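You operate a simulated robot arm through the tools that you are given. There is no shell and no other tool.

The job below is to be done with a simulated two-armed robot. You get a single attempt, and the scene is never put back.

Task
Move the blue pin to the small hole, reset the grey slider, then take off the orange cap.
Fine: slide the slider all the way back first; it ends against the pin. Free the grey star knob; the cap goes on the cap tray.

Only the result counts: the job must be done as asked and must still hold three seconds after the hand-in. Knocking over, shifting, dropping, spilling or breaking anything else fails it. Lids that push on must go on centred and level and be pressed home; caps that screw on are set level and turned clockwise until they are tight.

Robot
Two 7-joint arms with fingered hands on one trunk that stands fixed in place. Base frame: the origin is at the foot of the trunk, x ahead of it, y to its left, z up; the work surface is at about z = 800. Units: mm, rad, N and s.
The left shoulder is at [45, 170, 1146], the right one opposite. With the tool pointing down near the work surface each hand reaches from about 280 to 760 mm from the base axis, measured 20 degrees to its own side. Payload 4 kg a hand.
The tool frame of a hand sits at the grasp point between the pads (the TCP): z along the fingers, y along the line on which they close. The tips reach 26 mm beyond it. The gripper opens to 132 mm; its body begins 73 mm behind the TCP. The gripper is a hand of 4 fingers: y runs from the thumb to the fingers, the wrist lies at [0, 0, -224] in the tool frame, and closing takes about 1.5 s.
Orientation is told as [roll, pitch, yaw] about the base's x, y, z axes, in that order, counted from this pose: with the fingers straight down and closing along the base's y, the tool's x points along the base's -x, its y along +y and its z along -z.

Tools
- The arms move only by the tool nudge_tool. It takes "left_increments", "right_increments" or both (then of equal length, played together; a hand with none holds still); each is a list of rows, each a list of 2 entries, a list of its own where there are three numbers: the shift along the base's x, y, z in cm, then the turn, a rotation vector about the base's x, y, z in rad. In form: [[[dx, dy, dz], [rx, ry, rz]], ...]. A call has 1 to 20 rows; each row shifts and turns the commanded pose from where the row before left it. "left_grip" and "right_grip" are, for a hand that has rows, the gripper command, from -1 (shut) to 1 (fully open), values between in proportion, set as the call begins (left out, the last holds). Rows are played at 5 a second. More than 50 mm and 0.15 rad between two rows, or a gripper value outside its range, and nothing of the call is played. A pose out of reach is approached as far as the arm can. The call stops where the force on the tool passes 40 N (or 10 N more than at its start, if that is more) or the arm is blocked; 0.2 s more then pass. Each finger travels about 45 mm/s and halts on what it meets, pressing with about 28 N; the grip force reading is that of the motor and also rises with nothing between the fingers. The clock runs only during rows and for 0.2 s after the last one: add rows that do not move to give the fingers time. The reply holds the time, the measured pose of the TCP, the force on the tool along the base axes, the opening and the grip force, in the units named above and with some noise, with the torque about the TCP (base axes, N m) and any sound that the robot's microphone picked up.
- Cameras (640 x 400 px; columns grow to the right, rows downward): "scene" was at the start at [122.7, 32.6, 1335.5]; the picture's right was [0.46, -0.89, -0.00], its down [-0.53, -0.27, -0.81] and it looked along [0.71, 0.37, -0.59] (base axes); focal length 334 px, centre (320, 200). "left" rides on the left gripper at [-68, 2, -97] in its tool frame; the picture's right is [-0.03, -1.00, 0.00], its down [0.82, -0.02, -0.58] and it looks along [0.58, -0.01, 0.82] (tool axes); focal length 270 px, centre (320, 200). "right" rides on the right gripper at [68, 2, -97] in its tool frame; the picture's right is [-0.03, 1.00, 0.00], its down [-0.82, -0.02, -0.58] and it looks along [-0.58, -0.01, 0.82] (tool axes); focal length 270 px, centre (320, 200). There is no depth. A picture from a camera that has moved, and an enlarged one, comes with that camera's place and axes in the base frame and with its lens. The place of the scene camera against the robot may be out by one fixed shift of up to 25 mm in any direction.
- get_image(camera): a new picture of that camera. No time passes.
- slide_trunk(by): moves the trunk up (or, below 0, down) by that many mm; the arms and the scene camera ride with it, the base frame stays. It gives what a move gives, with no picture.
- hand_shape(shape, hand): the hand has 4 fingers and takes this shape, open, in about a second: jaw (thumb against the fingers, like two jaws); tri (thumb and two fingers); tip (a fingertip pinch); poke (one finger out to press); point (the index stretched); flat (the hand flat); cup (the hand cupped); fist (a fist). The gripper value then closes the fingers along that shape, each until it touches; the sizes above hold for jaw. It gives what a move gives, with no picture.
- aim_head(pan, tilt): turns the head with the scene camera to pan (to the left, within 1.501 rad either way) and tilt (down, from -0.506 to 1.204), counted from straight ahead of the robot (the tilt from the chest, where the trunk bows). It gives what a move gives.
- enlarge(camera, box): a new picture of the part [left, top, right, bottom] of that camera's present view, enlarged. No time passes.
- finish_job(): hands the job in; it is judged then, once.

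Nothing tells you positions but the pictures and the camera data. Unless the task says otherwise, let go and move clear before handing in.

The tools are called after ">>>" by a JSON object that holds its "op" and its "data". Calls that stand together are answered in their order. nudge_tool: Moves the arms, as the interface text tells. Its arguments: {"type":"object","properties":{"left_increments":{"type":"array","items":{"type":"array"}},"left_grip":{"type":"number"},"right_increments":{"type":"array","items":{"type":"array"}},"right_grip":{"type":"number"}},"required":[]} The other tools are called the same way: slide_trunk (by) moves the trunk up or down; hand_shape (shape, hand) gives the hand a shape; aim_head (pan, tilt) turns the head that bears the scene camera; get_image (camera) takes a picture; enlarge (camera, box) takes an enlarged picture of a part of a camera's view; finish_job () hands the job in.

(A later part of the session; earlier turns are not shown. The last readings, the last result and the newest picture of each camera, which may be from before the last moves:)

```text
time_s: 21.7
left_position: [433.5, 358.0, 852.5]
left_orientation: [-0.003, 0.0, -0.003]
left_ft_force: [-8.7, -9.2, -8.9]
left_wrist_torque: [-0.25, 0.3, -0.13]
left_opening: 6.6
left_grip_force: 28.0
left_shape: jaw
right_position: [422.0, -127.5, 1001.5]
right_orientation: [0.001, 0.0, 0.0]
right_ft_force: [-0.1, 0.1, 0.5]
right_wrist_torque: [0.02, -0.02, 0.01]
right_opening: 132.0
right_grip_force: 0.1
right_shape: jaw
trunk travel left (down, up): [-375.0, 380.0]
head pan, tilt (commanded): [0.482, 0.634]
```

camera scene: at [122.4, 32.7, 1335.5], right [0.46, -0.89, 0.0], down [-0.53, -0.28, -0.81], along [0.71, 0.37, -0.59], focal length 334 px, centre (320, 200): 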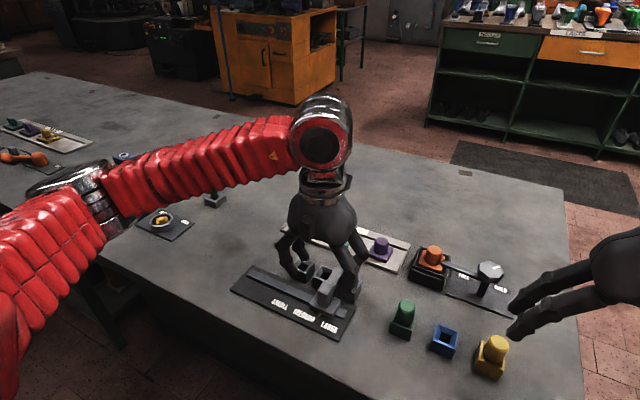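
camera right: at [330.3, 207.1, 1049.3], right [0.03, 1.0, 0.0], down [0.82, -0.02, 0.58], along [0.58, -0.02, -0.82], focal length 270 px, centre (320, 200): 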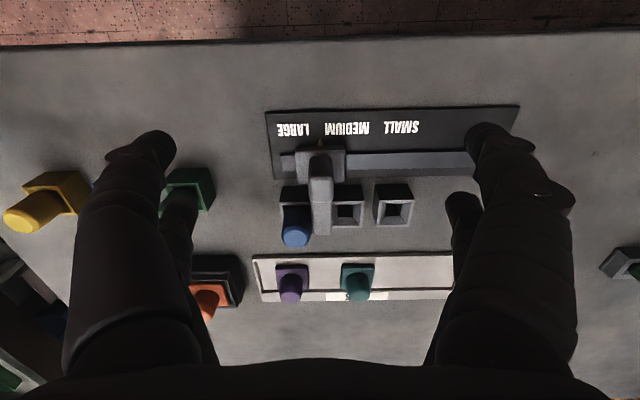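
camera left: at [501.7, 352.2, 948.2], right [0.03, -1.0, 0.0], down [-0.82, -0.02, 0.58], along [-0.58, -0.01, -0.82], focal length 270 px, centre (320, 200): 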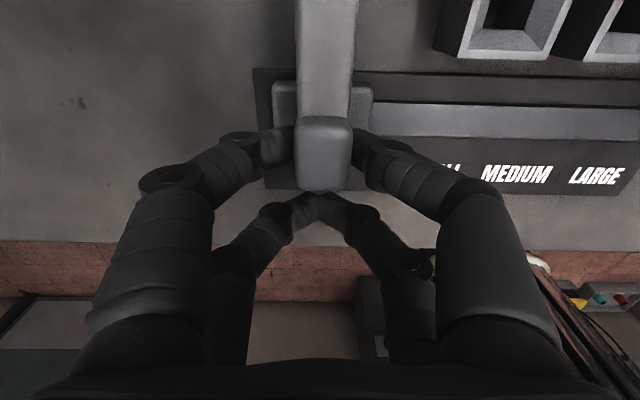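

The resistance builds, so the slider is at its back stop. I'm releasing it and rising clear.

>>> {"op": "nudge_tool", "data": {"left_increments": [[[0, -0.1, 0], [0, 0, 0]], [[0, 0, 0], [0, 0, 0]], [[0, 0, 0], [0, 0, 0]], [[0, 0, 0], [0, 0, 0]], [[0, 0, 0], [0, 0, 0]], [[0, 0, 0], [0, 0, 0]], [[0, 0, 2], [0, 0, 0]], [[0, 0, 3], [0, 0, 0]], [[0, 0, 4], [0, 0, 0]], [[0, 0, 0], [0, 0, 0]]], "left_grip": 0}}

>>> {"op": "get_image", "data": {"camera": "left"}}

>>> {"op": "get_image", "data": {"camera": "scene"}}

```text
time_s: 23.9
left_position: [430.9, 357.7, 944.7]
left_orientation: [0.001, 0.002, 0.001]
left_ft_force: [0.6, -0.2, 0.2]
left_wrist_torque: [0.01, 0.01, 0.0]
left_opening: 65.5
left_grip_force: 0.1
left_shape: jaw
right_position: [422.3, -125.7, 1002.3]
right_orientation: [-0.001, 0.0, 0.001]
right_ft_force: [0.6, -0.1, 0.1]
right_wrist_torque: [0.0, 0.01, -0.05]
right_opening: 131.9
right_grip_force: 0.1
right_shape: jaw
trunk travel left (down, up): [-375.0, 380.0]
head pan, tilt (commanded): [0.482, 0.634]
```

```text
taken
camera left: at [499.1, 360.0, 1040.7], right [0.03, -1.0, 0.0], down [-0.82, -0.02, 0.58], along [-0.58, -0.01, -0.82], focal length 270 px, centre (320, 200)
```

left: 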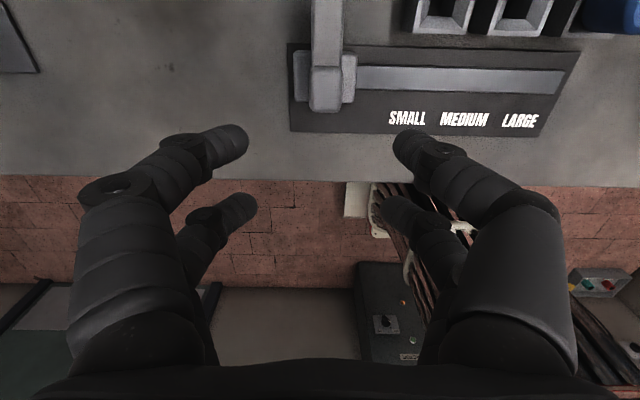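

```text
taken
camera scene: at [122.5, 32.6, 1335.5], right [0.46, -0.89, 0.0], down [-0.53, -0.28, -0.81], along [0.71, 0.37, -0.59], focal length 334 px, centre (320, 200)
```

scene: 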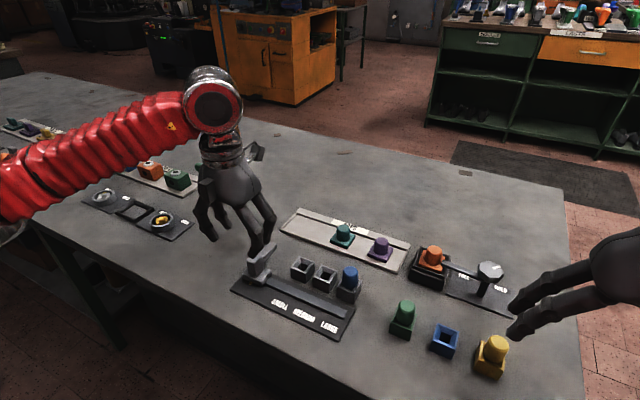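

The slider is fully back. Next I'm moving the left hand above the pin at about (505, 180).

>>> {"op": "nudge_tool", "data": {"left_increments": [[[1.85, -4.45, 0], [0, 0, 0]], [[1.85, -4.45, 0], [0, 0, 0]], [[1.85, -4.45, 0], [0, 0, 0]], [[1.85, -4.45, 0], [0, 0, 0]], [[0, 0, 0], [0, 0, 0]]]}}

>>> {"op": "get_image", "data": {"camera": "left"}}

>>> {"op": "get_image", "data": {"camera": "scene"}}

```text
time_s: 25.1
left_position: [506.6, 180.9, 945.5]
left_orientation: [0.001, 0.0, 0.0]
left_ft_force: [0.4, 0.3, 0.9]
left_wrist_torque: [0.02, 0.0, 0.0]
left_opening: 65.6
left_grip_force: 0.0
left_shape: jaw
right_position: [422.5, -126.3, 1002.2]
right_orientation: [0.0, 0.0, -0.002]
right_ft_force: [-0.5, 0.1, 0.2]
right_wrist_torque: [0.01, -0.02, 0.03]
right_opening: 131.8
right_grip_force: 0.0
right_shape: jaw
trunk travel left (down, up): [-375.0, 380.0]
head pan, tilt (commanded): [0.482, 0.634]
```

```text
taken
camera left: at [574.9, 183.3, 1040.8], right [0.03, -1.0, 0.0], down [-0.82, -0.02, 0.58], along [-0.58, -0.01, -0.82], focal length 270 px, centre (320, 200)
```

left: 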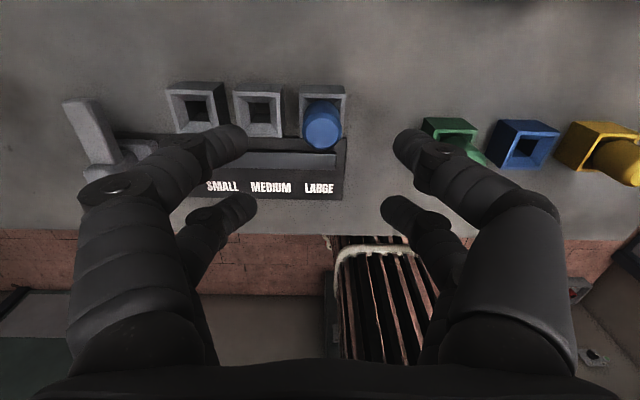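

```text
taken
camera scene: at [122.4, 32.7, 1335.5], right [0.46, -0.89, 0.0], down [-0.53, -0.28, -0.81], along [0.71, 0.37, -0.59], focal length 334 px, centre (320, 200)
```

scene: 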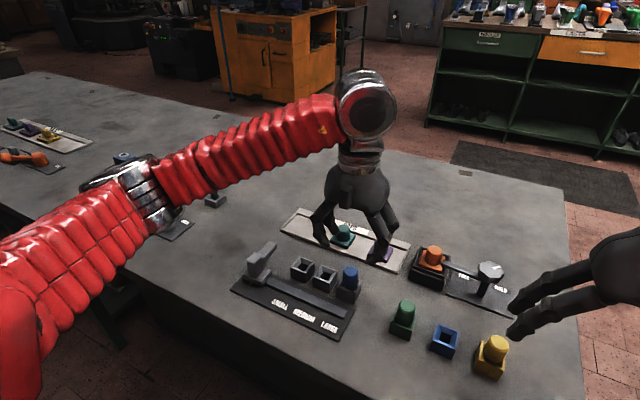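

>>> {"op": "enlarge", "data": {"camera": "left", "box": [150, 70, 390, 200]}}

```text
2.67 times, centred on (270, 135) of left
camera zoom: at [574.9, 183.3, 1040.8], right [0.03, -1.0, 0.0], down [-0.82, -0.02, 0.58], along [-0.58, -0.01, -0.82], focal length 721 px, centre (453, 373)
```

zoom: 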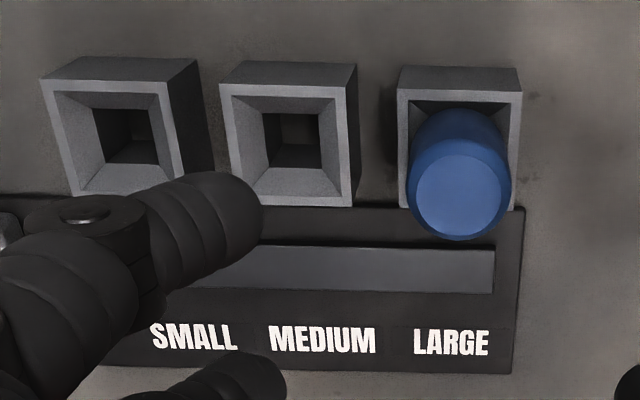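

The pin's axis is at about (506, 180), diameter about 27 mm, top near z 861. I'm descending to TCP z≈860 so the tips stay above the hole blocks.

>>> {"op": "nudge_tool", "data": {"left_increments": [[[0, -0.1, -2.5], [0, 0, 0]], [[0, 0, -2.5], [0, 0, 0]], [[0, 0, -2], [0, 0, 0]], [[0, 0, -1.4], [0, 0, 0]], [[0, 0, 0], [0, 0, 0]]]}}

>>> {"op": "get_image", "data": {"camera": "left"}}

>>> {"op": "enlarge", "data": {"camera": "scene", "box": [270, 200, 430, 320]}}

```text
time_s: 26.3
left_position: [507.4, 181.5, 858.3]
left_orientation: [0.001, 0.001, 0.0]
left_ft_force: [-1.0, -0.5, -1.0]
left_wrist_torque: [-0.04, 0.03, 0.01]
left_opening: 65.5
left_grip_force: 0.2
left_shape: jaw
right_position: [422.9, -126.1, 1001.7]
right_orientation: [0.0, 0.001, -0.001]
right_ft_force: [0.5, 1.0, -0.1]
right_wrist_torque: [0.01, -0.03, 0.01]
right_opening: 131.8
right_grip_force: 0.0
right_shape: jaw
trunk travel left (down, up): [-375.0, 380.0]
head pan, tilt (commanded): [0.482, 0.634]
```

```text
taken
camera left: at [576.0, 181.5, 955.3], right [0.03, -1.0, 0.0], down [-0.82, -0.02, 0.58], along [-0.58, -0.01, -0.82], focal length 270 px, centre (320, 200)
```

left: 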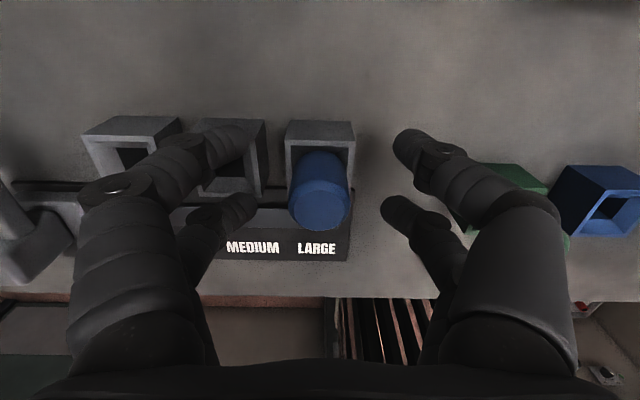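

```text
3.33 times, centred on (350, 260) of scene
camera zoom: at [122.6, 32.5, 1335.5], right [0.46, -0.89, 0.0], down [-0.53, -0.27, -0.81], along [0.71, 0.37, -0.59], focal length 1113 px, centre (220, 0)
```

zoom: 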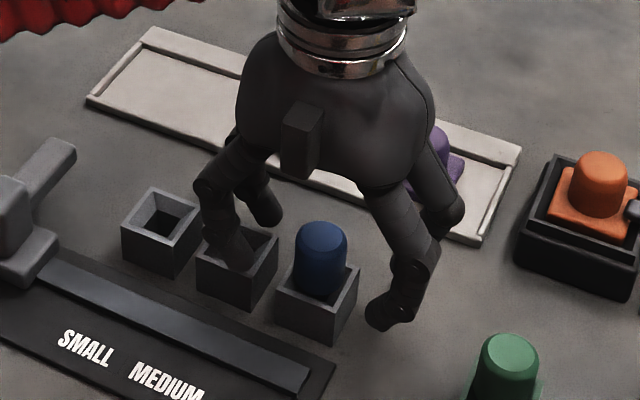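

The pin sits between the two finger pairs, with no contact forces. I'm closing to grip.

>>> {"op": "nudge_tool", "data": {"left_increments": [[[0, 0, 0], [0, 0, 0]], [[0, 0, 0], [0, 0, 0]], [[0, 0, 0], [0, 0, 0]], [[0, 0, 0], [0, 0, 0]], [[0, 0, 0], [0, 0, 0]], [[0, 0, 0], [0, 0, 0]], [[0, 0, 0], [0, 0, 0]]], "left_grip": -1}}

>>> {"op": "get_image", "data": {"camera": "left"}}

>>> {"op": "enlarge", "data": {"camera": "scene", "box": [270, 200, 430, 320]}}

```text
time_s: 27.9
left_position: [507.4, 179.7, 859.5]
left_orientation: [0.0, 0.001, 0.0]
left_ft_force: [-1.6, 0.7, -0.7]
left_wrist_torque: [0.01, 0.04, -0.01]
left_opening: 0.3
left_grip_force: 27.7
left_shape: jaw
right_position: [423.4, -125.7, 1001.9]
right_orientation: [0.0, 0.003, 0.0]
right_ft_force: [-0.2, 0.8, 1.5]
right_wrist_torque: [0.01, -0.01, 0.0]
right_opening: 131.6
right_grip_force: 0.0
right_shape: jaw
trunk travel left (down, up): [-375.0, 380.0]
head pan, tilt (commanded): [0.482, 0.634]
```

```text
taken
camera left: at [575.9, 181.4, 955.4], right [0.03, -1.0, 0.0], down [-0.82, -0.02, 0.58], along [-0.58, -0.01, -0.82], focal length 270 px, centre (320, 200)
```

left: 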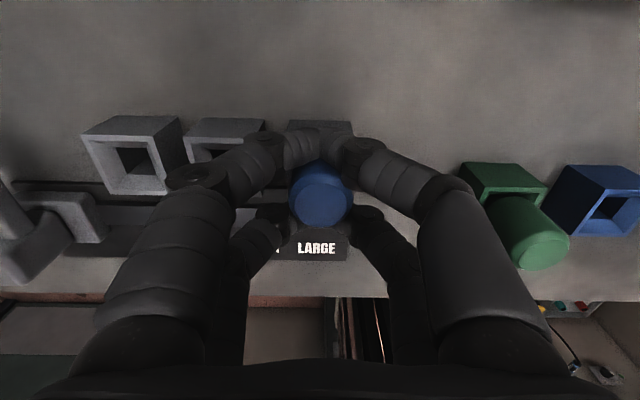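

```text
3.33 times, centred on (350, 260) of scene
camera zoom: at [122.6, 32.5, 1335.5], right [0.46, -0.89, 0.0], down [-0.53, -0.27, -0.81], along [0.71, 0.37, -0.59], focal length 1113 px, centre (220, 0)
```

zoom: 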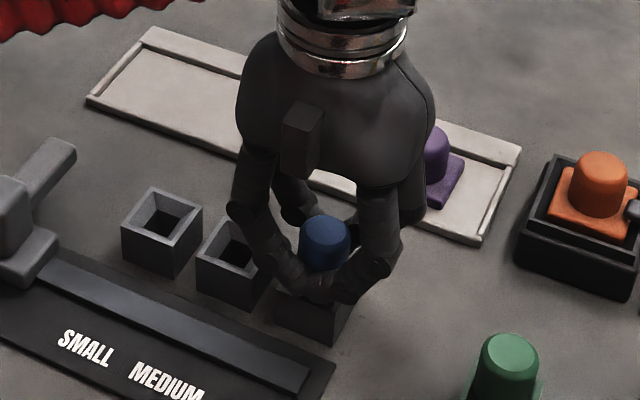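

The opening reads 0.3 mm, so the pairs closed in front of and behind the pin and aren't pinching it. I'll open, shift back 18 mm in x so the front pair is on the pin's axis, and close again.

>>> {"op": "nudge_tool", "data": {"left_increments": [[[0, 0, 0], [0, 0, 0]], [[0, 0, 0], [0, 0, 0]], [[0, 0, 0], [0, 0, 0]], [[0, 0, 0], [0, 0, 0]], [[-0.5, 0, 0], [0, 0, 0]], [[-0.5, 0, 0], [0, 0, 0]], [[-0.5, 0, 0], [0, 0, 0]], [[-0.4, 0, 0], [0, 0, 0]], [[0, 0, 0], [0, 0, 0]]], "left_grip": -0.1}}

>>> {"op": "get_image", "data": {"camera": "left"}}

>>> {"op": "enlarge", "data": {"camera": "scene", "box": [270, 200, 430, 320]}}

```text
time_s: 29.9
left_position: [488.5, 179.6, 859.0]
left_orientation: [-0.001, 0.002, 0.001]
left_ft_force: [1.3, -1.1, -0.3]
left_wrist_torque: [0.0, 0.01, -0.03]
left_opening: 59.0
left_grip_force: 0.2
left_shape: jaw
right_position: [423.0, -127.2, 1001.8]
right_orientation: [-0.001, 0.002, 0.001]
right_ft_force: [-0.2, -0.2, -0.2]
right_wrist_torque: [-0.03, 0.01, 0.02]
right_opening: 131.8
right_grip_force: 0.0
right_shape: jaw
trunk travel left (down, up): [-375.0, 380.0]
head pan, tilt (commanded): [0.482, 0.634]
```

```text
taken
camera left: at [556.8, 181.1, 955.2], right [0.03, -1.0, 0.0], down [-0.82, -0.02, 0.58], along [-0.58, -0.01, -0.82], focal length 270 px, centre (320, 200)
```

left: 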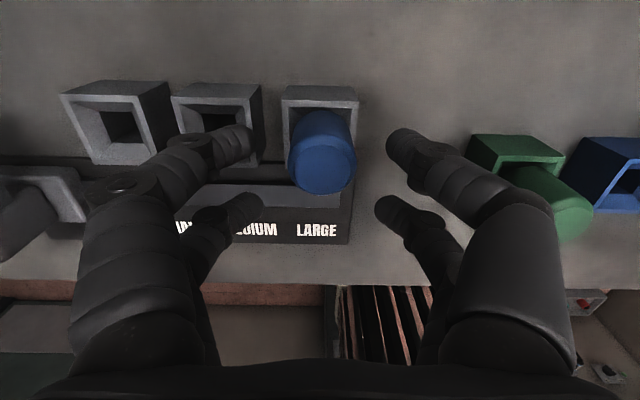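

```text
3.33 times, centred on (350, 260) of scene
camera zoom: at [122.6, 32.5, 1335.5], right [0.46, -0.89, 0.0], down [-0.53, -0.27, -0.81], along [0.71, 0.37, -0.59], focal length 1113 px, centre (220, 0)
```

zoom: 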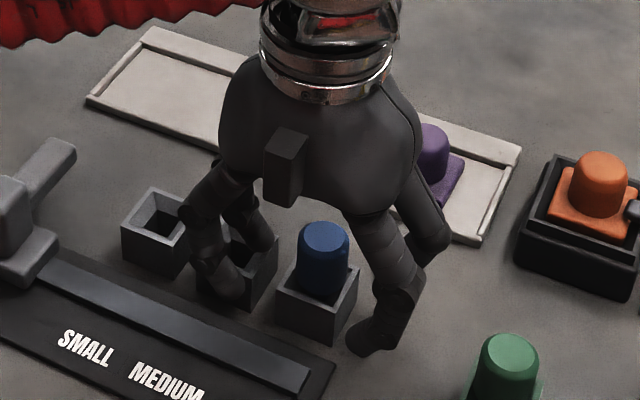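

The front pair looks about 3–4 mm ahead of the pin's axis, so I'm shifting a bit more and then closing.

>>> {"op": "nudge_tool", "data": {"left_increments": [[[-0.35, 0, 0], [0, 0, 0]], [[0, 0, 0], [0, 0, 0]]]}}

>>> {"op": "nudge_tool", "data": {"left_increments": [[[0, 0, 0], [0, 0, 0]], [[0, 0, 0], [0, 0, 0]], [[0, 0, 0], [0, 0, 0]], [[0, 0, 0], [0, 0, 0]], [[0, 0, 0], [0, 0, 0]], [[0, 0, 0], [0, 0, 0]], [[0, 0, 0], [0, 0, 0]]], "left_grip": -1}}

>>> {"op": "get_image", "data": {"camera": "left"}}

>>> {"op": "enlarge", "data": {"camera": "scene", "box": [270, 200, 430, 320]}}

```text
time_s: 30.5
left_position: [486.3, 179.2, 859.5]
left_orientation: [0.0, 0.001, -0.001]
left_ft_force: [0.3, -0.4, -0.1]
left_wrist_torque: [0.04, -0.03, 0.02]
left_opening: 59.0
left_grip_force: 0.0
left_shape: jaw
right_position: [422.3, -127.0, 1002.0]
right_orientation: [0.0, 0.001, 0.001]
right_ft_force: [-0.1, 0.1, -0.5]
right_wrist_torque: [-0.01, 0.0, 0.01]
right_opening: 131.9
right_grip_force: 0.1
right_shape: jaw
trunk travel left (down, up): [-375.0, 380.0]
head pan, tilt (commanded): [0.482, 0.634]
```

```text
time_s: 32.1
left_position: [485.5, 179.4, 859.7]
left_orientation: [0.0, 0.004, 0.0]
left_ft_force: [-1.3, 0.1, -0.2]
left_wrist_torque: [-0.03, 0.01, -0.01]
left_opening: 9.6
left_grip_force: 27.9
left_shape: jaw
right_position: [421.3, -126.9, 1002.0]
right_orientation: [0.0, 0.003, 0.0]
right_ft_force: [0.0, 0.2, 0.0]
right_wrist_torque: [-0.03, 0.01, 0.0]
right_opening: 132.1
right_grip_force: 0.0
right_shape: jaw
trunk travel left (down, up): [-375.0, 380.0]
head pan, tilt (commanded): [0.482, 0.634]
```

```text
taken
camera left: at [554.2, 181.5, 955.7], right [0.03, -1.0, 0.0], down [-0.82, -0.02, 0.58], along [-0.58, -0.01, -0.82], focal length 270 px, centre (320, 200)
```

left: 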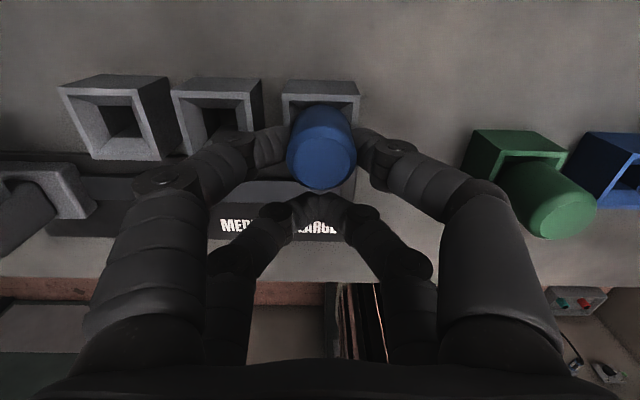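

```text
3.33 times, centred on (350, 260) of scene
camera zoom: at [122.6, 32.5, 1335.5], right [0.46, -0.89, 0.0], down [-0.53, -0.27, -0.81], along [0.71, 0.37, -0.59], focal length 1113 px, centre (220, 0)
```

zoom: 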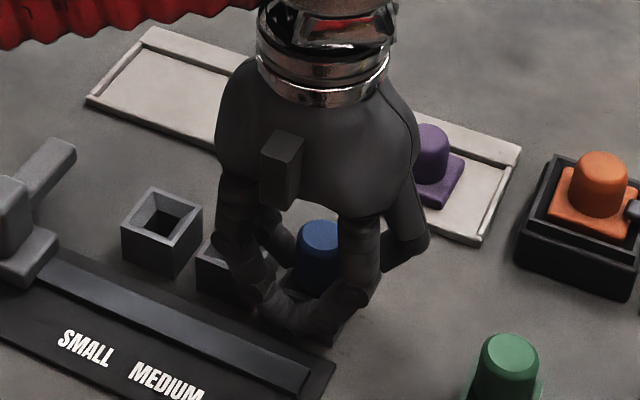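

The front pair is pinching the pin (opening 9.6, grip 28 N). I'm lifting slowly and checking.

>>> {"op": "nudge_tool", "data": {"left_increments": [[[0, 0, 0.4], [0, 0, 0]], [[0, 0, 0.4], [0, 0, 0]], [[0, 0, 0.4], [0, 0, 0]], [[0, 0, 0], [0, 0, 0]]]}}

>>> {"op": "get_image", "data": {"camera": "left"}}

>>> {"op": "enlarge", "data": {"camera": "scene", "box": [270, 200, 430, 320]}}

```text
time_s: 33.1
left_position: [486.5, 178.2, 871.5]
left_orientation: [0.001, 0.001, 0.001]
left_ft_force: [-0.1, 1.0, -1.6]
left_wrist_torque: [0.09, 0.03, 0.0]
left_opening: 9.5
left_grip_force: 27.4
left_shape: jaw
right_position: [422.6, -126.4, 1002.1]
right_orientation: [0.0, 0.0, -0.001]
right_ft_force: [-0.6, 0.1, -0.2]
right_wrist_torque: [0.03, 0.0, 0.03]
right_opening: 131.9
right_grip_force: 0.1
right_shape: jaw
trunk travel left (down, up): [-375.0, 380.0]
head pan, tilt (commanded): [0.482, 0.634]
```

```text
taken
camera left: at [554.2, 179.7, 967.9], right [0.03, -1.0, 0.0], down [-0.82, -0.02, 0.58], along [-0.58, -0.01, -0.82], focal length 270 px, centre (320, 200)
```

left: 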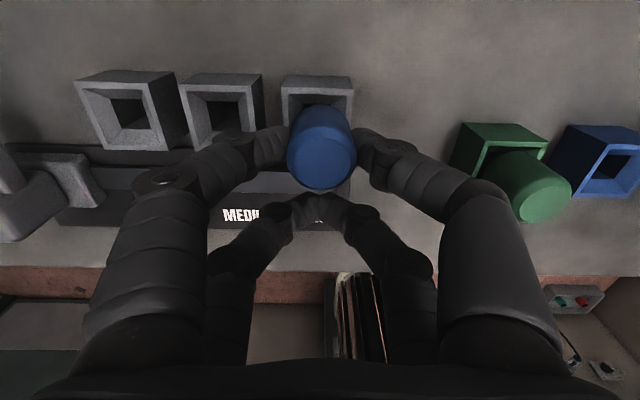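

```text
3.33 times, centred on (350, 260) of scene
camera zoom: at [122.7, 32.7, 1335.4], right [0.46, -0.89, 0.0], down [-0.53, -0.28, -0.81], along [0.71, 0.37, -0.59], focal length 1113 px, centre (220, 0)
```

zoom: 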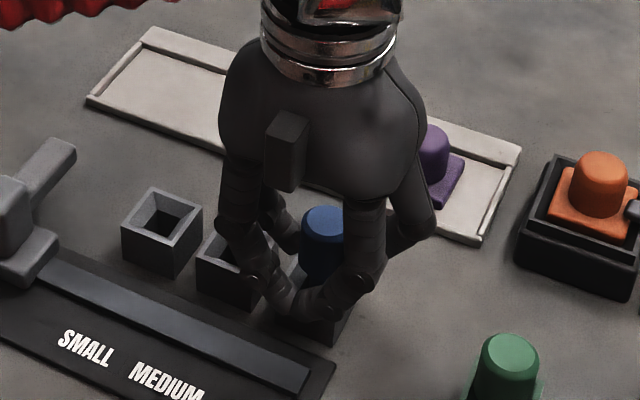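

The pin rises with the hand. I'm lifting it fully clear of the block.

>>> {"op": "nudge_tool", "data": {"left_increments": [[[0, 0, 0.8], [0, 0, 0]], [[0, 0, 1], [0, 0, 0]], [[0, 0, 1], [0, 0, 0]], [[0, 0, 1], [0, 0, 0]], [[0, 0, 0.7], [0, 0, 0]], [[0, 0, 0], [0, 0, 0]]]}}

>>> {"op": "get_image", "data": {"camera": "left"}}

>>> {"op": "enlarge", "data": {"camera": "scene", "box": [270, 180, 430, 300]}}

```text
time_s: 34.5
left_position: [485.8, 178.7, 916.6]
left_orientation: [0.001, 0.002, 0.0]
left_ft_force: [0.2, -0.5, -0.5]
left_wrist_torque: [-0.01, 0.05, 0.0]
left_opening: 9.4
left_grip_force: 27.2
left_shape: jaw
right_position: [422.2, -126.0, 1001.5]
right_orientation: [0.0, 0.002, 0.0]
right_ft_force: [-0.4, -0.4, -0.2]
right_wrist_torque: [-0.01, 0.02, 0.03]
right_opening: 131.9
right_grip_force: 0.0
right_shape: jaw
trunk travel left (down, up): [-375.0, 380.0]
head pan, tilt (commanded): [0.482, 0.634]
```

```text
taken
camera left: at [554.4, 180.8, 1012.7], right [0.03, -1.0, 0.0], down [-0.82, -0.02, 0.58], along [-0.58, -0.01, -0.82], focal length 270 px, centre (320, 200)
```

left: 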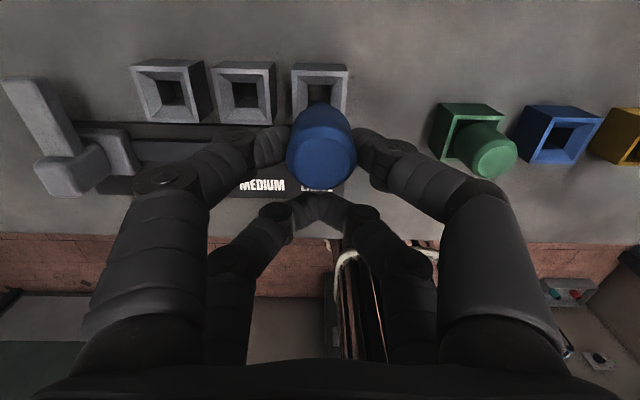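

```text
3.33 times, centred on (350, 240) of scene
camera zoom: at [122.7, 32.5, 1335.5], right [0.46, -0.89, 0.0], down [-0.53, -0.27, -0.81], along [0.71, 0.37, -0.59], focal length 1113 px, centre (220, 67)
```

zoom: 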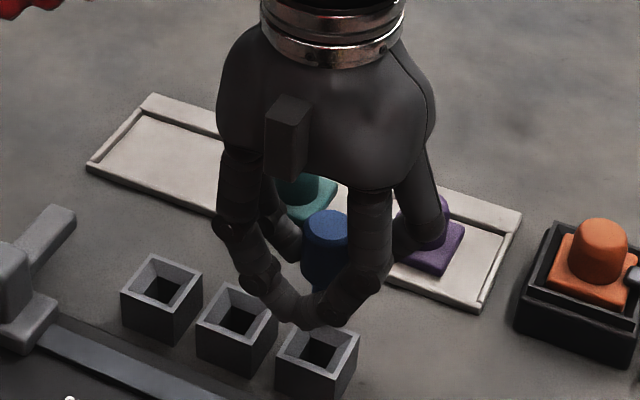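

The pin is out and hangs vertical. I'm measuring the hole spacing from this view before moving across.

>>> {"op": "enlarge", "data": {"camera": "left", "box": [120, 45, 370, 200]}}

```text
2.56 times, centred on (245, 122) of left
camera zoom: at [554.4, 180.8, 1012.7], right [0.03, -1.0, 0.0], down [-0.82, -0.02, 0.58], along [-0.58, -0.01, -0.82], focal length 692 px, centre (512, 398)
```

zoom: 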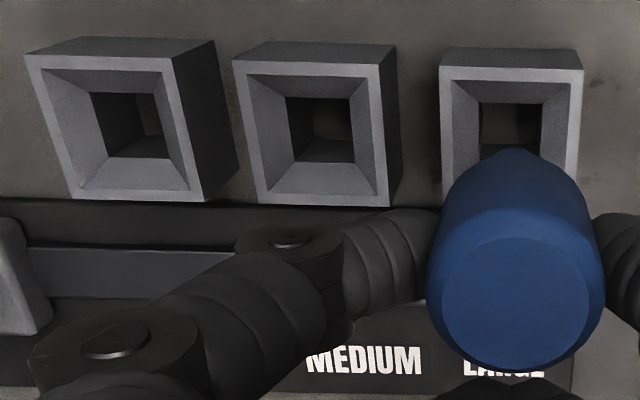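

The holes are spaced about 49–50 mm apart, so the small hole is about 98.7 mm in +y from the large one. I'm moving across at height.

>>> {"op": "nudge_tool", "data": {"left_increments": [[[0, 1.5, 0], [0, 0, 0]], [[0, 2, 0], [0, 0, 0]], [[0, 2, 0], [0, 0, 0]], [[0, 2, 0], [0, 0, 0]], [[0, 1.5, 0], [0, 0, 0]], [[0, 0.87, 0], [0, 0, 0]], [[0, 0, 0], [0, 0, 0]], [[0, 0, 0], [0, 0, 0]]]}}

>>> {"op": "enlarge", "data": {"camera": "left", "box": [230, 45, 480, 200]}}

>>> {"op": "enlarge", "data": {"camera": "scene", "box": [230, 180, 390, 300]}}

```text
time_s: 36.3
left_position: [485.4, 276.5, 916.2]
left_orientation: [0.0, 0.002, 0.0]
left_ft_force: [-0.3, 0.7, -0.8]
left_wrist_torque: [0.03, 0.02, -0.02]
left_opening: 9.5
left_grip_force: 28.1
left_shape: jaw
right_position: [421.7, -125.6, 1000.9]
right_orientation: [-0.001, 0.001, -0.001]
right_ft_force: [-0.6, -0.8, 0.3]
right_wrist_torque: [0.0, 0.03, 0.0]
right_opening: 131.8
right_grip_force: 0.1
right_shape: jaw
trunk travel left (down, up): [-375.0, 380.0]
head pan, tilt (commanded): [0.482, 0.634]
```

```text
2.56 times, centred on (355, 122) of left
camera zoom: at [553.7, 278.9, 1011.7], right [0.03, -1.0, 0.0], down [-0.82, -0.02, 0.58], along [-0.58, -0.01, -0.82], focal length 692 px, centre (230, 398)
```

zoom: 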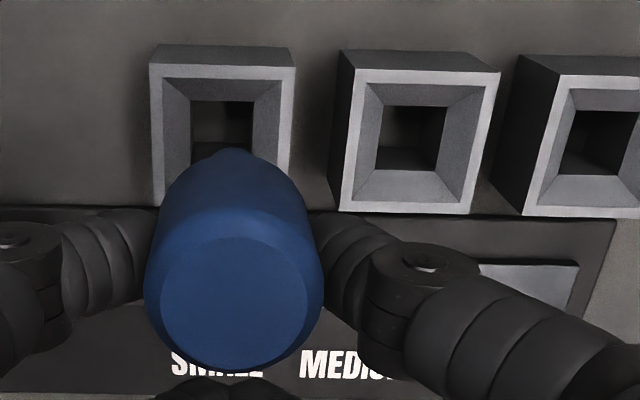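

```text
3.33 times, centred on (310, 240) of scene
camera zoom: at [122.6, 32.5, 1335.5], right [0.46, -0.89, 0.0], down [-0.53, -0.27, -0.81], along [0.71, 0.37, -0.59], focal length 1113 px, centre (353, 67)
```

zoom: 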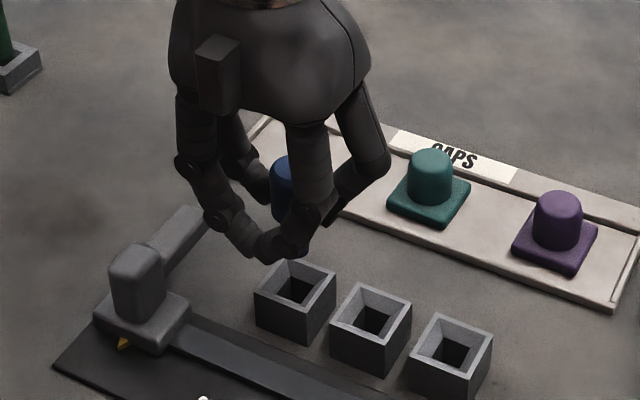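

Compared with the grasp view, the small hole sits about 2 mm further in +y (a 50 mm pitch). I'm correcting by 1.9 mm and starting the descent.

>>> {"op": "nudge_tool", "data": {"left_increments": [[[0, 0.19, 0], [0, 0, 0]], [[0, 0, -0.8], [0, 0, 0]], [[0, 0, -0.8], [0, 0, 0]], [[0, 0, -0.6], [0, 0, 0]], [[0, 0, 0], [0, 0, 0]]]}}

>>> {"op": "enlarge", "data": {"camera": "left", "box": [230, 45, 480, 200]}}

>>> {"op": "enlarge", "data": {"camera": "scene", "box": [230, 200, 390, 320]}}

```text
time_s: 37.5
left_position: [485.1, 280.1, 894.1]
left_orientation: [-0.001, 0.001, 0.0]
left_ft_force: [-1.2, 0.1, -1.2]
left_wrist_torque: [0.01, 0.02, -0.06]
left_opening: 9.6
left_grip_force: 27.9
left_shape: jaw
right_position: [422.5, -126.8, 1001.5]
right_orientation: [-0.002, 0.001, 0.0]
right_ft_force: [0.4, -0.3, 0.7]
right_wrist_torque: [-0.03, -0.01, -0.04]
right_opening: 131.5
right_grip_force: 0.0
right_shape: jaw
trunk travel left (down, up): [-375.0, 380.0]
head pan, tilt (commanded): [0.482, 0.634]
```

```text
2.56 times, centred on (355, 122) of left
camera zoom: at [552.5, 281.4, 989.7], right [0.03, -1.0, 0.0], down [-0.82, -0.02, 0.58], along [-0.58, -0.01, -0.82], focal length 692 px, centre (230, 398)
```

zoom: 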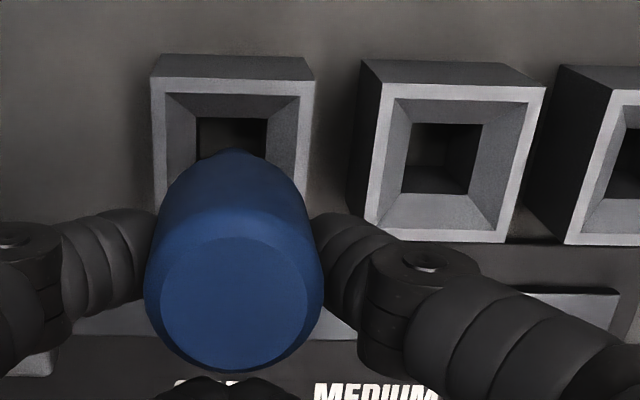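

```text
3.33 times, centred on (310, 260) of scene
camera zoom: at [122.6, 32.5, 1335.5], right [0.46, -0.89, 0.0], down [-0.53, -0.27, -0.81], along [0.71, 0.37, -0.59], focal length 1113 px, centre (353, 0)
```

zoom: 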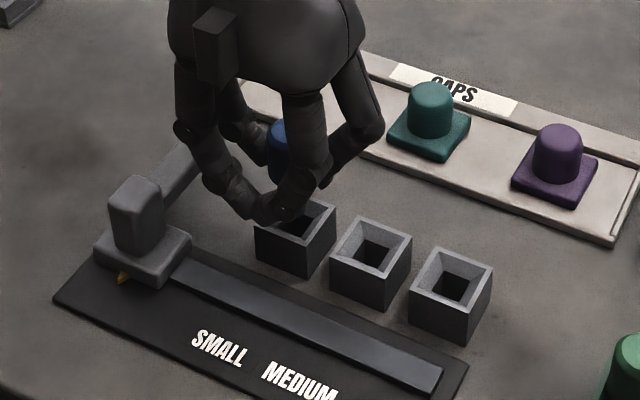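

Aligned within about half a millimetre. I'm continuing down slowly.

>>> {"op": "nudge_tool", "data": {"left_increments": [[[0, -0.04, -0.5], [0, 0, 0]], [[0, 0, -0.5], [0, 0, 0]], [[0, 0, -0.5], [0, 0, 0]], [[0, 0, -0.4], [0, 0, 0]], [[0, 0, 0], [0, 0, 0]]]}}

>>> {"op": "enlarge", "data": {"camera": "left", "box": [200, 45, 480, 220]}}

>>> {"op": "enlarge", "data": {"camera": "scene", "box": [230, 200, 390, 320]}}

```text
time_s: 38.7
left_position: [484.7, 279.7, 871.4]
left_orientation: [-0.001, 0.002, 0.001]
left_ft_force: [0.4, 0.1, -0.3]
left_wrist_torque: [-0.03, 0.03, -0.02]
left_opening: 9.5
left_grip_force: 28.1
left_shape: jaw
right_position: [423.4, -126.2, 1001.5]
right_orientation: [0.0, 0.001, 0.0]
right_ft_force: [0.6, -0.1, -0.4]
right_wrist_torque: [0.08, 0.0, 0.01]
right_opening: 131.8
right_grip_force: 0.0
right_shape: jaw
trunk travel left (down, up): [-375.0, 380.0]
head pan, tilt (commanded): [0.482, 0.634]
```

```text
2.29 times, centred on (340, 132) of left
camera zoom: at [553.8, 280.9, 968.2], right [0.03, -1.0, 0.0], down [-0.82, -0.02, 0.58], along [-0.58, -0.01, -0.82], focal length 618 px, centre (274, 354)
```

zoom: 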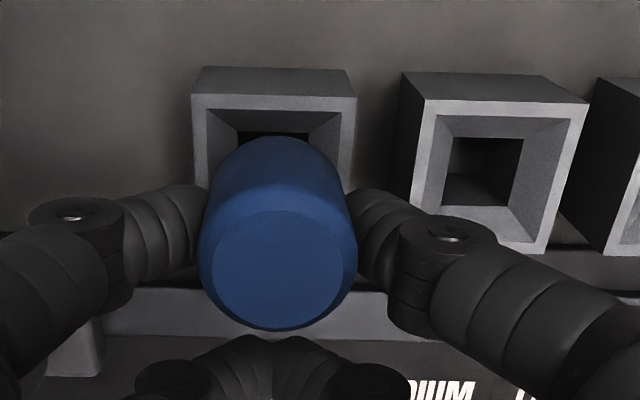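

```text
3.33 times, centred on (310, 260) of scene
camera zoom: at [122.6, 32.6, 1335.5], right [0.46, -0.89, 0.0], down [-0.53, -0.27, -0.81], along [0.71, 0.37, -0.59], focal length 1113 px, centre (353, 0)
```

zoom: 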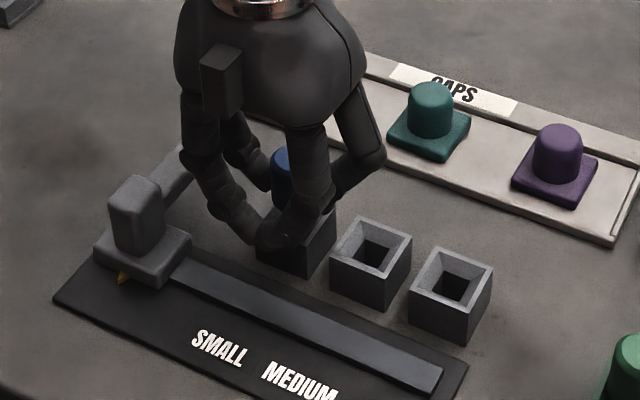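

No contact force yet. I'm going down the last 11 mm in small steps.

>>> {"op": "nudge_tool", "data": {"left_increments": [[[0, 0, -0.3], [0, 0, 0]], [[0, 0, -0.3], [0, 0, 0]], [[0, 0, -0.3], [0, 0, 0]], [[0, 0, -0.2], [0, 0, 0]], [[0, 0, 0], [0, 0, 0]]]}}

>>> {"op": "enlarge", "data": {"camera": "left", "box": [200, 45, 480, 220]}}

>>> {"op": "enlarge", "data": {"camera": "scene", "box": [230, 200, 390, 320]}}

```text
time_s: 39.9
left_position: [486.2, 279.1, 861.8]
left_orientation: [-0.001, -0.001, 0.0]
left_ft_force: [-0.8, 0.1, -0.7]
left_wrist_torque: [0.01, -0.01, 0.01]
left_opening: 9.4
left_grip_force: 28.2
left_shape: jaw
right_position: [422.9, -126.6, 1001.1]
right_orientation: [0.0, 0.001, 0.001]
right_ft_force: [0.1, 0.6, 0.7]
right_wrist_torque: [0.01, 0.03, 0.02]
right_opening: 131.8
right_grip_force: 0.0
right_shape: jaw
trunk travel left (down, up): [-375.0, 380.0]
head pan, tilt (commanded): [0.482, 0.634]
```

```text
2.29 times, centred on (340, 132) of left
camera zoom: at [554.0, 281.1, 958.9], right [0.03, -1.0, 0.0], down [-0.82, -0.02, 0.58], along [-0.58, -0.01, -0.82], focal length 618 px, centre (274, 354)
```

zoom: 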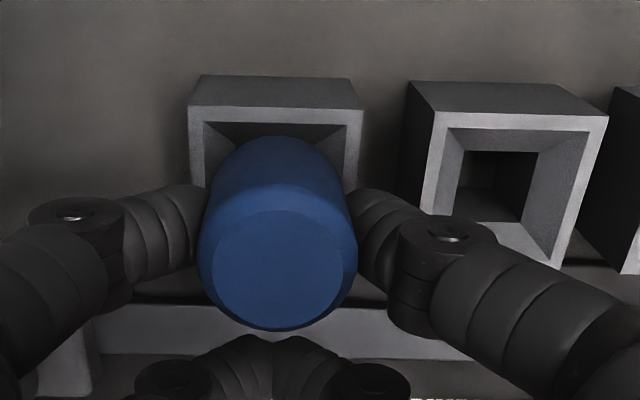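

```text
3.33 times, centred on (310, 260) of scene
camera zoom: at [122.6, 32.6, 1335.5], right [0.46, -0.89, 0.0], down [-0.53, -0.27, -0.81], along [0.71, 0.37, -0.59], focal length 1113 px, centre (353, 0)
```

zoom: 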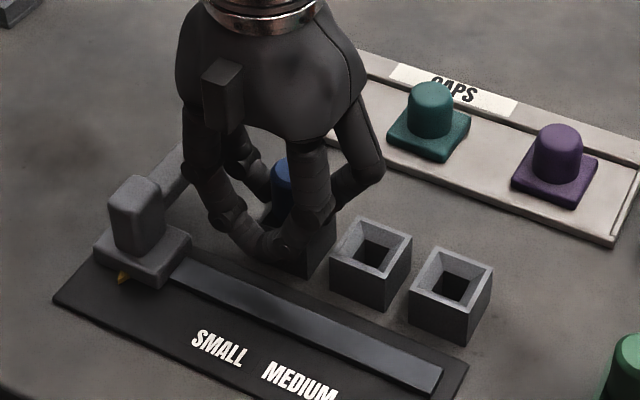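

>>> {"op": "nudge_tool", "data": {"left_increments": [[[0, 0, -0.15], [0, 0, 0]], [[0, 0, -0.15], [0, 0, 0]], [[0, 0, 0], [0, 0, 0]]]}}

```text
time_s: 40.7
left_position: [486.6, 278.8, 858.3]
left_orientation: [-0.002, 0.002, 0.0]
left_ft_force: [0.2, 0.1, -0.6]
left_wrist_torque: [0.0, 0.0, 0.0]
left_opening: 9.1
left_grip_force: 28.0
left_shape: jaw
right_position: [422.8, -126.6, 1001.7]
right_orientation: [0.0, 0.001, -0.001]
right_ft_force: [-0.1, -0.3, -0.1]
right_wrist_torque: [0.01, 0.02, 0.0]
right_opening: 132.0
right_grip_force: 0.0
right_shape: jaw
trunk travel left (down, up): [-375.0, 380.0]
head pan, tilt (commanded): [0.482, 0.634]
```

>>> {"op": "nudge_tool", "data": {"left_increments": [[[0, 0, -0.1], [0, 0, 0]], [[0, 0, -0.1], [0, 0, 0]], [[0, 0, -0.1], [0, 0, 0]], [[0, 0, 0], [0, 0, 0]]]}}

>>> {"op": "enlarge", "data": {"camera": "left", "box": [200, 45, 480, 220]}}

```text
time_s: 41.7
left_position: [485.6, 277.6, 858.3]
left_orientation: [0.002, -0.002, 0.001]
left_ft_force: [-1.5, 1.8, 7.7]
left_wrist_torque: [0.04, -0.13, 0.01]
left_opening: 9.6
left_grip_force: 28.5
left_shape: jaw
right_position: [421.4, -127.1, 1002.4]
right_orientation: [-0.001, 0.001, 0.0]
right_ft_force: [0.5, 0.2, 0.4]
right_wrist_torque: [0.04, 0.01, 0.0]
right_opening: 132.0
right_grip_force: 0.0
right_shape: jaw
trunk travel left (down, up): [-375.0, 380.0]
head pan, tilt (commanded): [0.482, 0.634]
```

```text
2.29 times, centred on (340, 132) of left
camera zoom: at [553.9, 279.9, 954.6], right [0.03, -1.0, 0.0], down [-0.82, -0.02, 0.58], along [-0.58, -0.01, -0.82], focal length 618 px, centre (274, 354)
```

zoom: 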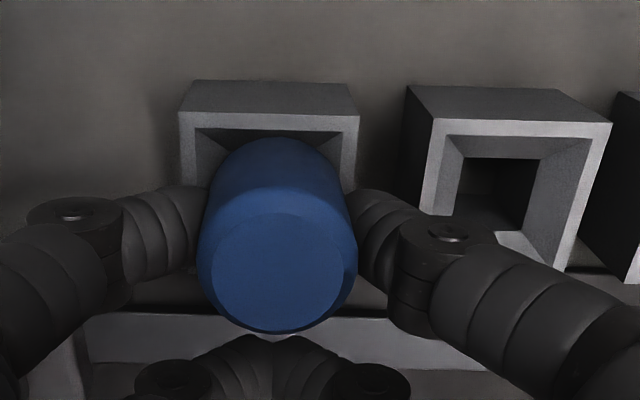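

The pin is seated (upward force 7.7 N at the same height it had in the large hole). I'm releasing and rising.

>>> {"op": "nudge_tool", "data": {"left_increments": [[[0, 0, 0.1], [0, 0, 0]], [[0, 0, 0], [0, 0, 0]], [[0, 0, 0], [0, 0, 0]], [[0, 0, 0], [0, 0, 0]], [[0, 0, 0], [0, 0, 0]], [[0, 0, 0], [0, 0, 0]]], "left_grip": -0.1}}

>>> {"op": "nudge_tool", "data": {"left_increments": [[[0, 0, 2], [0, 0, 0]], [[0, 0, 3], [0, 0, 0]], [[0, 0, 4], [0, 0, 0]], [[0, 0, 0], [0, 0, 0]]]}}

>>> {"op": "get_image", "data": {"camera": "left"}}

>>> {"op": "enlarge", "data": {"camera": "scene", "box": [220, 210, 380, 330]}}

```text
time_s: 43.1
left_position: [484.5, 279.8, 858.3]
left_orientation: [-0.001, 0.001, 0.001]
left_ft_force: [0.4, -0.5, 0.3]
left_wrist_torque: [0.01, -0.01, 0.0]
left_opening: 58.9
left_grip_force: 0.1
left_shape: jaw
right_position: [421.7, -125.5, 1003.0]
right_orientation: [0.0, 0.001, -0.001]
right_ft_force: [-0.5, -0.1, 0.5]
right_wrist_torque: [0.01, 0.02, -0.01]
right_opening: 131.8
right_grip_force: 0.1
right_shape: jaw
trunk travel left (down, up): [-375.0, 380.0]
head pan, tilt (commanded): [0.482, 0.634]
```

```text
time_s: 44.1
left_position: [487.0, 280.1, 950.4]
left_orientation: [0.0, 0.0, 0.0]
left_ft_force: [-0.5, -1.0, 0.2]
left_wrist_torque: [0.02, -0.01, -0.01]
left_opening: 58.8
left_grip_force: 0.0
left_shape: jaw
right_position: [423.2, -126.7, 1000.5]
right_orientation: [0.001, 0.002, -0.001]
right_ft_force: [-0.9, 0.3, -0.6]
right_wrist_torque: [-0.02, -0.02, -0.01]
right_opening: 132.2
right_grip_force: 0.0
right_shape: jaw
trunk travel left (down, up): [-375.0, 380.0]
head pan, tilt (commanded): [0.482, 0.634]
```

```text
taken
camera left: at [556.9, 282.7, 1046.2], right [0.03, -1.0, 0.0], down [-0.82, -0.02, 0.58], along [-0.58, -0.01, -0.82], focal length 270 px, centre (320, 200)
```

left: 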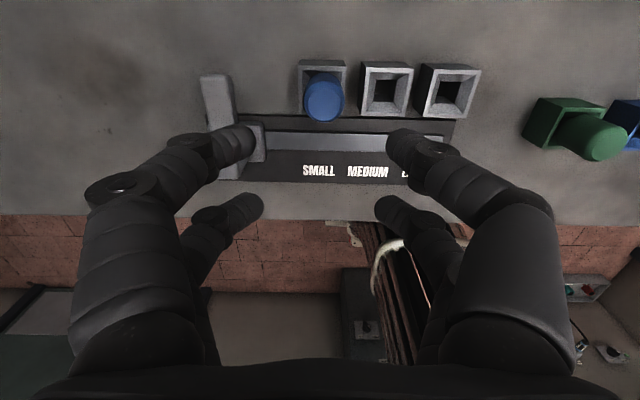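

```text
3.33 times, centred on (300, 270) of scene
camera zoom: at [122.6, 32.6, 1335.4], right [0.46, -0.89, 0.0], down [-0.53, -0.27, -0.81], along [0.71, 0.37, -0.59], focal length 1113 px, centre (387, -33)
```

zoom: 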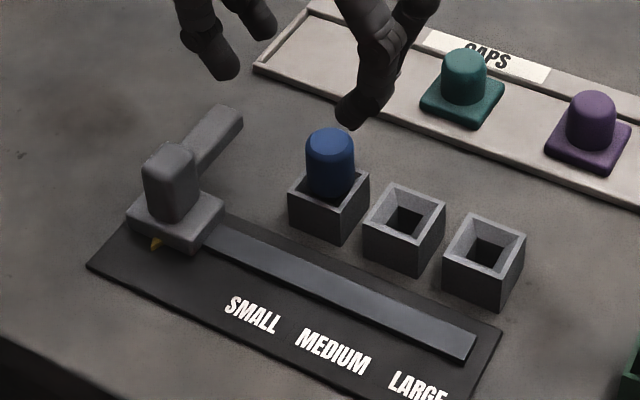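

The pin is seated upright in the small hole. Next I'm re-gripping the slider post at about (455, 356) to bring the slider against the pin.

>>> {"op": "nudge_tool", "data": {"left_increments": [[[-2.7, 3.8, 0], [0, 0, 0]], [[-2.7, 3.8, 0], [0, 0, 0]], [[0, 0, 0], [0, 0, 0]]], "left_grip": 0}}

>>> {"op": "enlarge", "data": {"camera": "left", "box": [220, 0, 470, 160]}}

```text
time_s: 44.9
left_position: [435.0, 359.3, 948.5]
left_orientation: [0.001, 0.003, 0.002]
left_ft_force: [0.7, -0.2, -0.1]
left_wrist_torque: [0.03, 0.06, 0.0]
left_opening: 65.3
left_grip_force: 0.2
left_shape: jaw
right_position: [422.2, -126.6, 1002.5]
right_orientation: [0.001, 0.001, 0.0]
right_ft_force: [0.1, -0.7, 0.9]
right_wrist_torque: [-0.01, 0.04, -0.01]
right_opening: 131.8
right_grip_force: 0.2
right_shape: jaw
trunk travel left (down, up): [-375.0, 380.0]
head pan, tilt (commanded): [0.482, 0.634]
```

```text
2.50 times, centred on (345, 80) of left
camera zoom: at [502.4, 360.9, 1044.2], right [0.02, -1.0, 0.0], down [-0.82, -0.02, 0.58], along [-0.58, -0.01, -0.82], focal length 676 px, centre (258, 500)
```

zoom: 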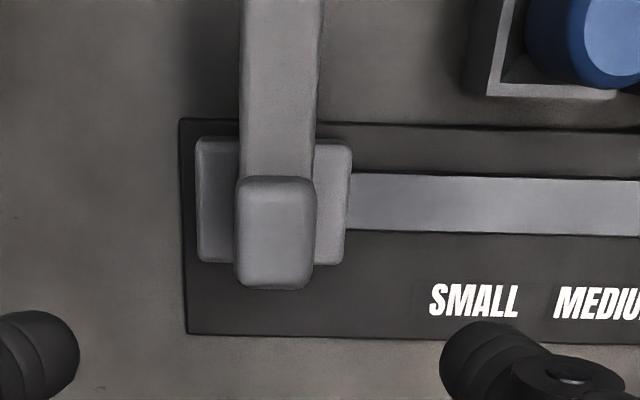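

The post is at y≈355. I'm aligning and descending over it.

>>> {"op": "nudge_tool", "data": {"left_increments": [[[0, -0.4, -2.5], [0, 0, 0]], [[0, 0, -2.5], [0, 0, 0]], [[0, 0, -2.5], [0, 0, 0]], [[0, 0, -2.1], [0, 0, 0]], [[0, 0, 0], [0, 0, 0]]]}}

>>> {"op": "nudge_tool", "data": {"left_increments": [[[0, 0, 0], [0, 0, 0]], [[0, 0, 0], [0, 0, 0]], [[0, 0, 0], [0, 0, 0]], [[0, 0, 0], [0, 0, 0]], [[0, 0, 0], [0, 0, 0]], [[0, 0, 0], [0, 0, 0]], [[0, 0, 0], [0, 0, 0]]], "left_grip": -1}}

>>> {"op": "get_image", "data": {"camera": "left"}}

```text
time_s: 46.1
left_position: [433.8, 353.7, 851.9]
left_orientation: [-0.001, -0.002, 0.0]
left_ft_force: [0.8, -0.6, -0.2]
left_wrist_torque: [-0.03, -0.01, -0.03]
left_opening: 65.5
left_grip_force: 0.0
left_shape: jaw
right_position: [423.0, -126.6, 1001.9]
right_orientation: [0.0, -0.002, 0.0]
right_ft_force: [0.0, 0.0, -0.1]
right_wrist_torque: [0.01, -0.01, 0.04]
right_opening: 132.2
right_grip_force: 0.1
right_shape: jaw
trunk travel left (down, up): [-375.0, 380.0]
head pan, tilt (commanded): [0.482, 0.634]
```

```text
time_s: 47.7
left_position: [433.2, 353.8, 851.4]
left_orientation: [0.0, 0.001, 0.001]
left_ft_force: [0.3, -0.6, -2.7]
left_wrist_torque: [-0.03, 0.05, 0.01]
left_opening: 5.3
left_grip_force: 28.0
left_shape: jaw
right_position: [422.6, -125.9, 1002.1]
right_orientation: [-0.001, 0.002, 0.0]
right_ft_force: [0.4, 0.0, 0.3]
right_wrist_torque: [-0.01, -0.03, 0.02]
right_opening: 132.0
right_grip_force: 0.0
right_shape: jaw
trunk travel left (down, up): [-375.0, 380.0]
head pan, tilt (commanded): [0.482, 0.634]
```

```text
taken
camera left: at [501.0, 355.2, 947.6], right [0.03, -1.0, 0.0], down [-0.82, -0.02, 0.58], along [-0.58, -0.01, -0.82], focal length 270 px, centre (320, 200)
```

left: 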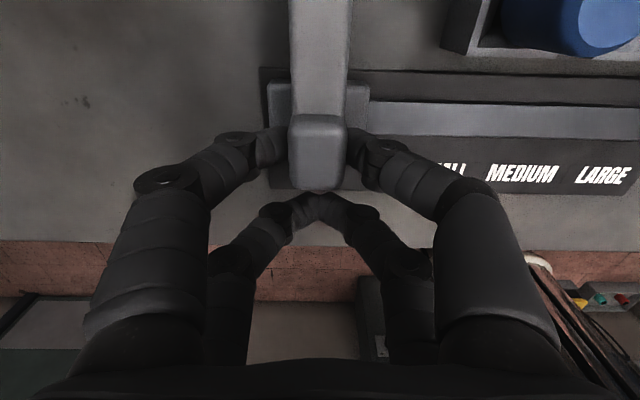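

Gripped. I'm sliding toward the pin: 40 mm first, then small steps.

>>> {"op": "nudge_tool", "data": {"left_increments": [[[0, -0.5, 0], [0, 0, 0]], [[0, -1, 0], [0, 0, 0]], [[0, -1, 0], [0, 0, 0]], [[0, -1, 0], [0, 0, 0]], [[0, -0.5, 0], [0, 0, 0]], [[0, 0, 0], [0, 0, 0]]]}}

>>> {"op": "get_image", "data": {"camera": "left"}}

>>> {"op": "enlarge", "data": {"camera": "scene", "box": [220, 210, 380, 330]}}

```text
time_s: 49.1
left_position: [431.7, 310.3, 851.7]
left_orientation: [0.0, 0.0, 0.0]
left_ft_force: [10.1, 2.2, -2.4]
left_wrist_torque: [0.04, -0.14, -0.03]
left_opening: 5.3
left_grip_force: 27.8
left_shape: jaw
right_position: [423.1, -124.8, 1000.7]
right_orientation: [0.001, 0.003, 0.0]
right_ft_force: [0.1, 0.5, 0.2]
right_wrist_torque: [-0.03, 0.0, 0.01]
right_opening: 131.9
right_grip_force: 0.0
right_shape: jaw
trunk travel left (down, up): [-375.0, 380.0]
head pan, tilt (commanded): [0.482, 0.634]
```

```text
taken
camera left: at [500.2, 313.0, 947.6], right [0.03, -1.0, 0.0], down [-0.82, -0.02, 0.58], along [-0.58, -0.01, -0.82], focal length 270 px, centre (320, 200)
```

left: 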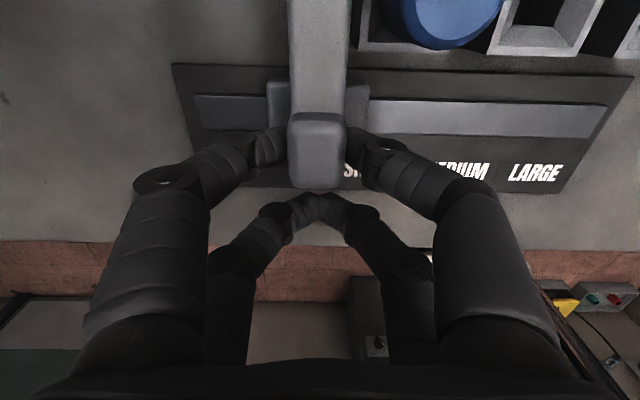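

```text
3.33 times, centred on (300, 270) of scene
camera zoom: at [123.8, 32.8, 1335.3], right [0.46, -0.89, 0.0], down [-0.53, -0.28, -0.8], along [0.71, 0.37, -0.59], focal length 1113 px, centre (387, -33)
```

zoom: 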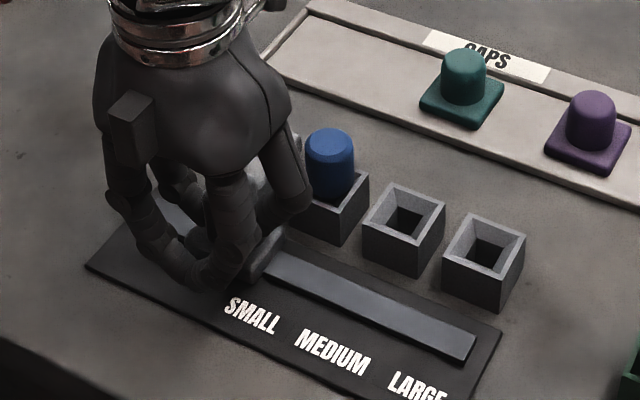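

>>> {"op": "nudge_tool", "data": {"left_increments": [[[0, -0.2, 0], [0, 0, 0]], [[0, -0.2, 0], [0, 0, 0]], [[0, -0.2, 0], [0, 0, 0]], [[0, 0, 0], [0, 0, 0]]]}}

>>> {"op": "enlarge", "data": {"camera": "left", "box": [250, 0, 530, 180]}}

```text
time_s: 50.1
left_position: [432.8, 305.1, 852.2]
left_orientation: [-0.001, 0.0, 0.001]
left_ft_force: [4.6, 1.7, -2.0]
left_wrist_torque: [0.03, -0.05, 0.0]
left_opening: 5.4
left_grip_force: 28.0
left_shape: jaw
right_position: [424.0, -126.7, 1001.1]
right_orientation: [-0.001, 0.003, -0.001]
right_ft_force: [0.2, 0.3, -0.2]
right_wrist_torque: [0.02, 0.02, 0.01]
right_opening: 131.9
right_grip_force: 0.1
right_shape: jaw
trunk travel left (down, up): [-375.0, 380.0]
head pan, tilt (commanded): [0.482, 0.634]
```

```text
2.22 times, centred on (390, 90) of left
camera zoom: at [500.6, 307.0, 947.5], right [0.03, -1.0, 0.0], down [-0.81, -0.02, 0.58], along [-0.58, -0.01, -0.82], focal length 601 px, centre (164, 444)
```

zoom: 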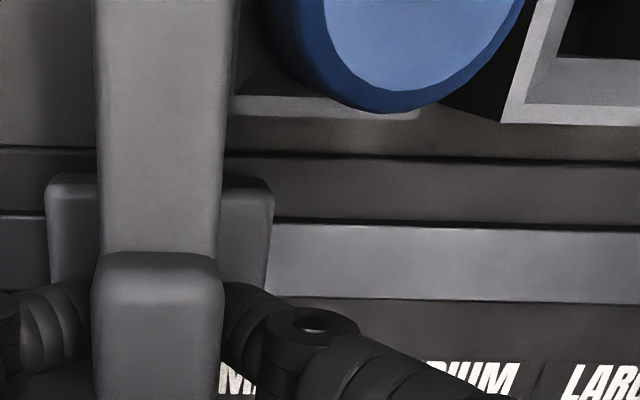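

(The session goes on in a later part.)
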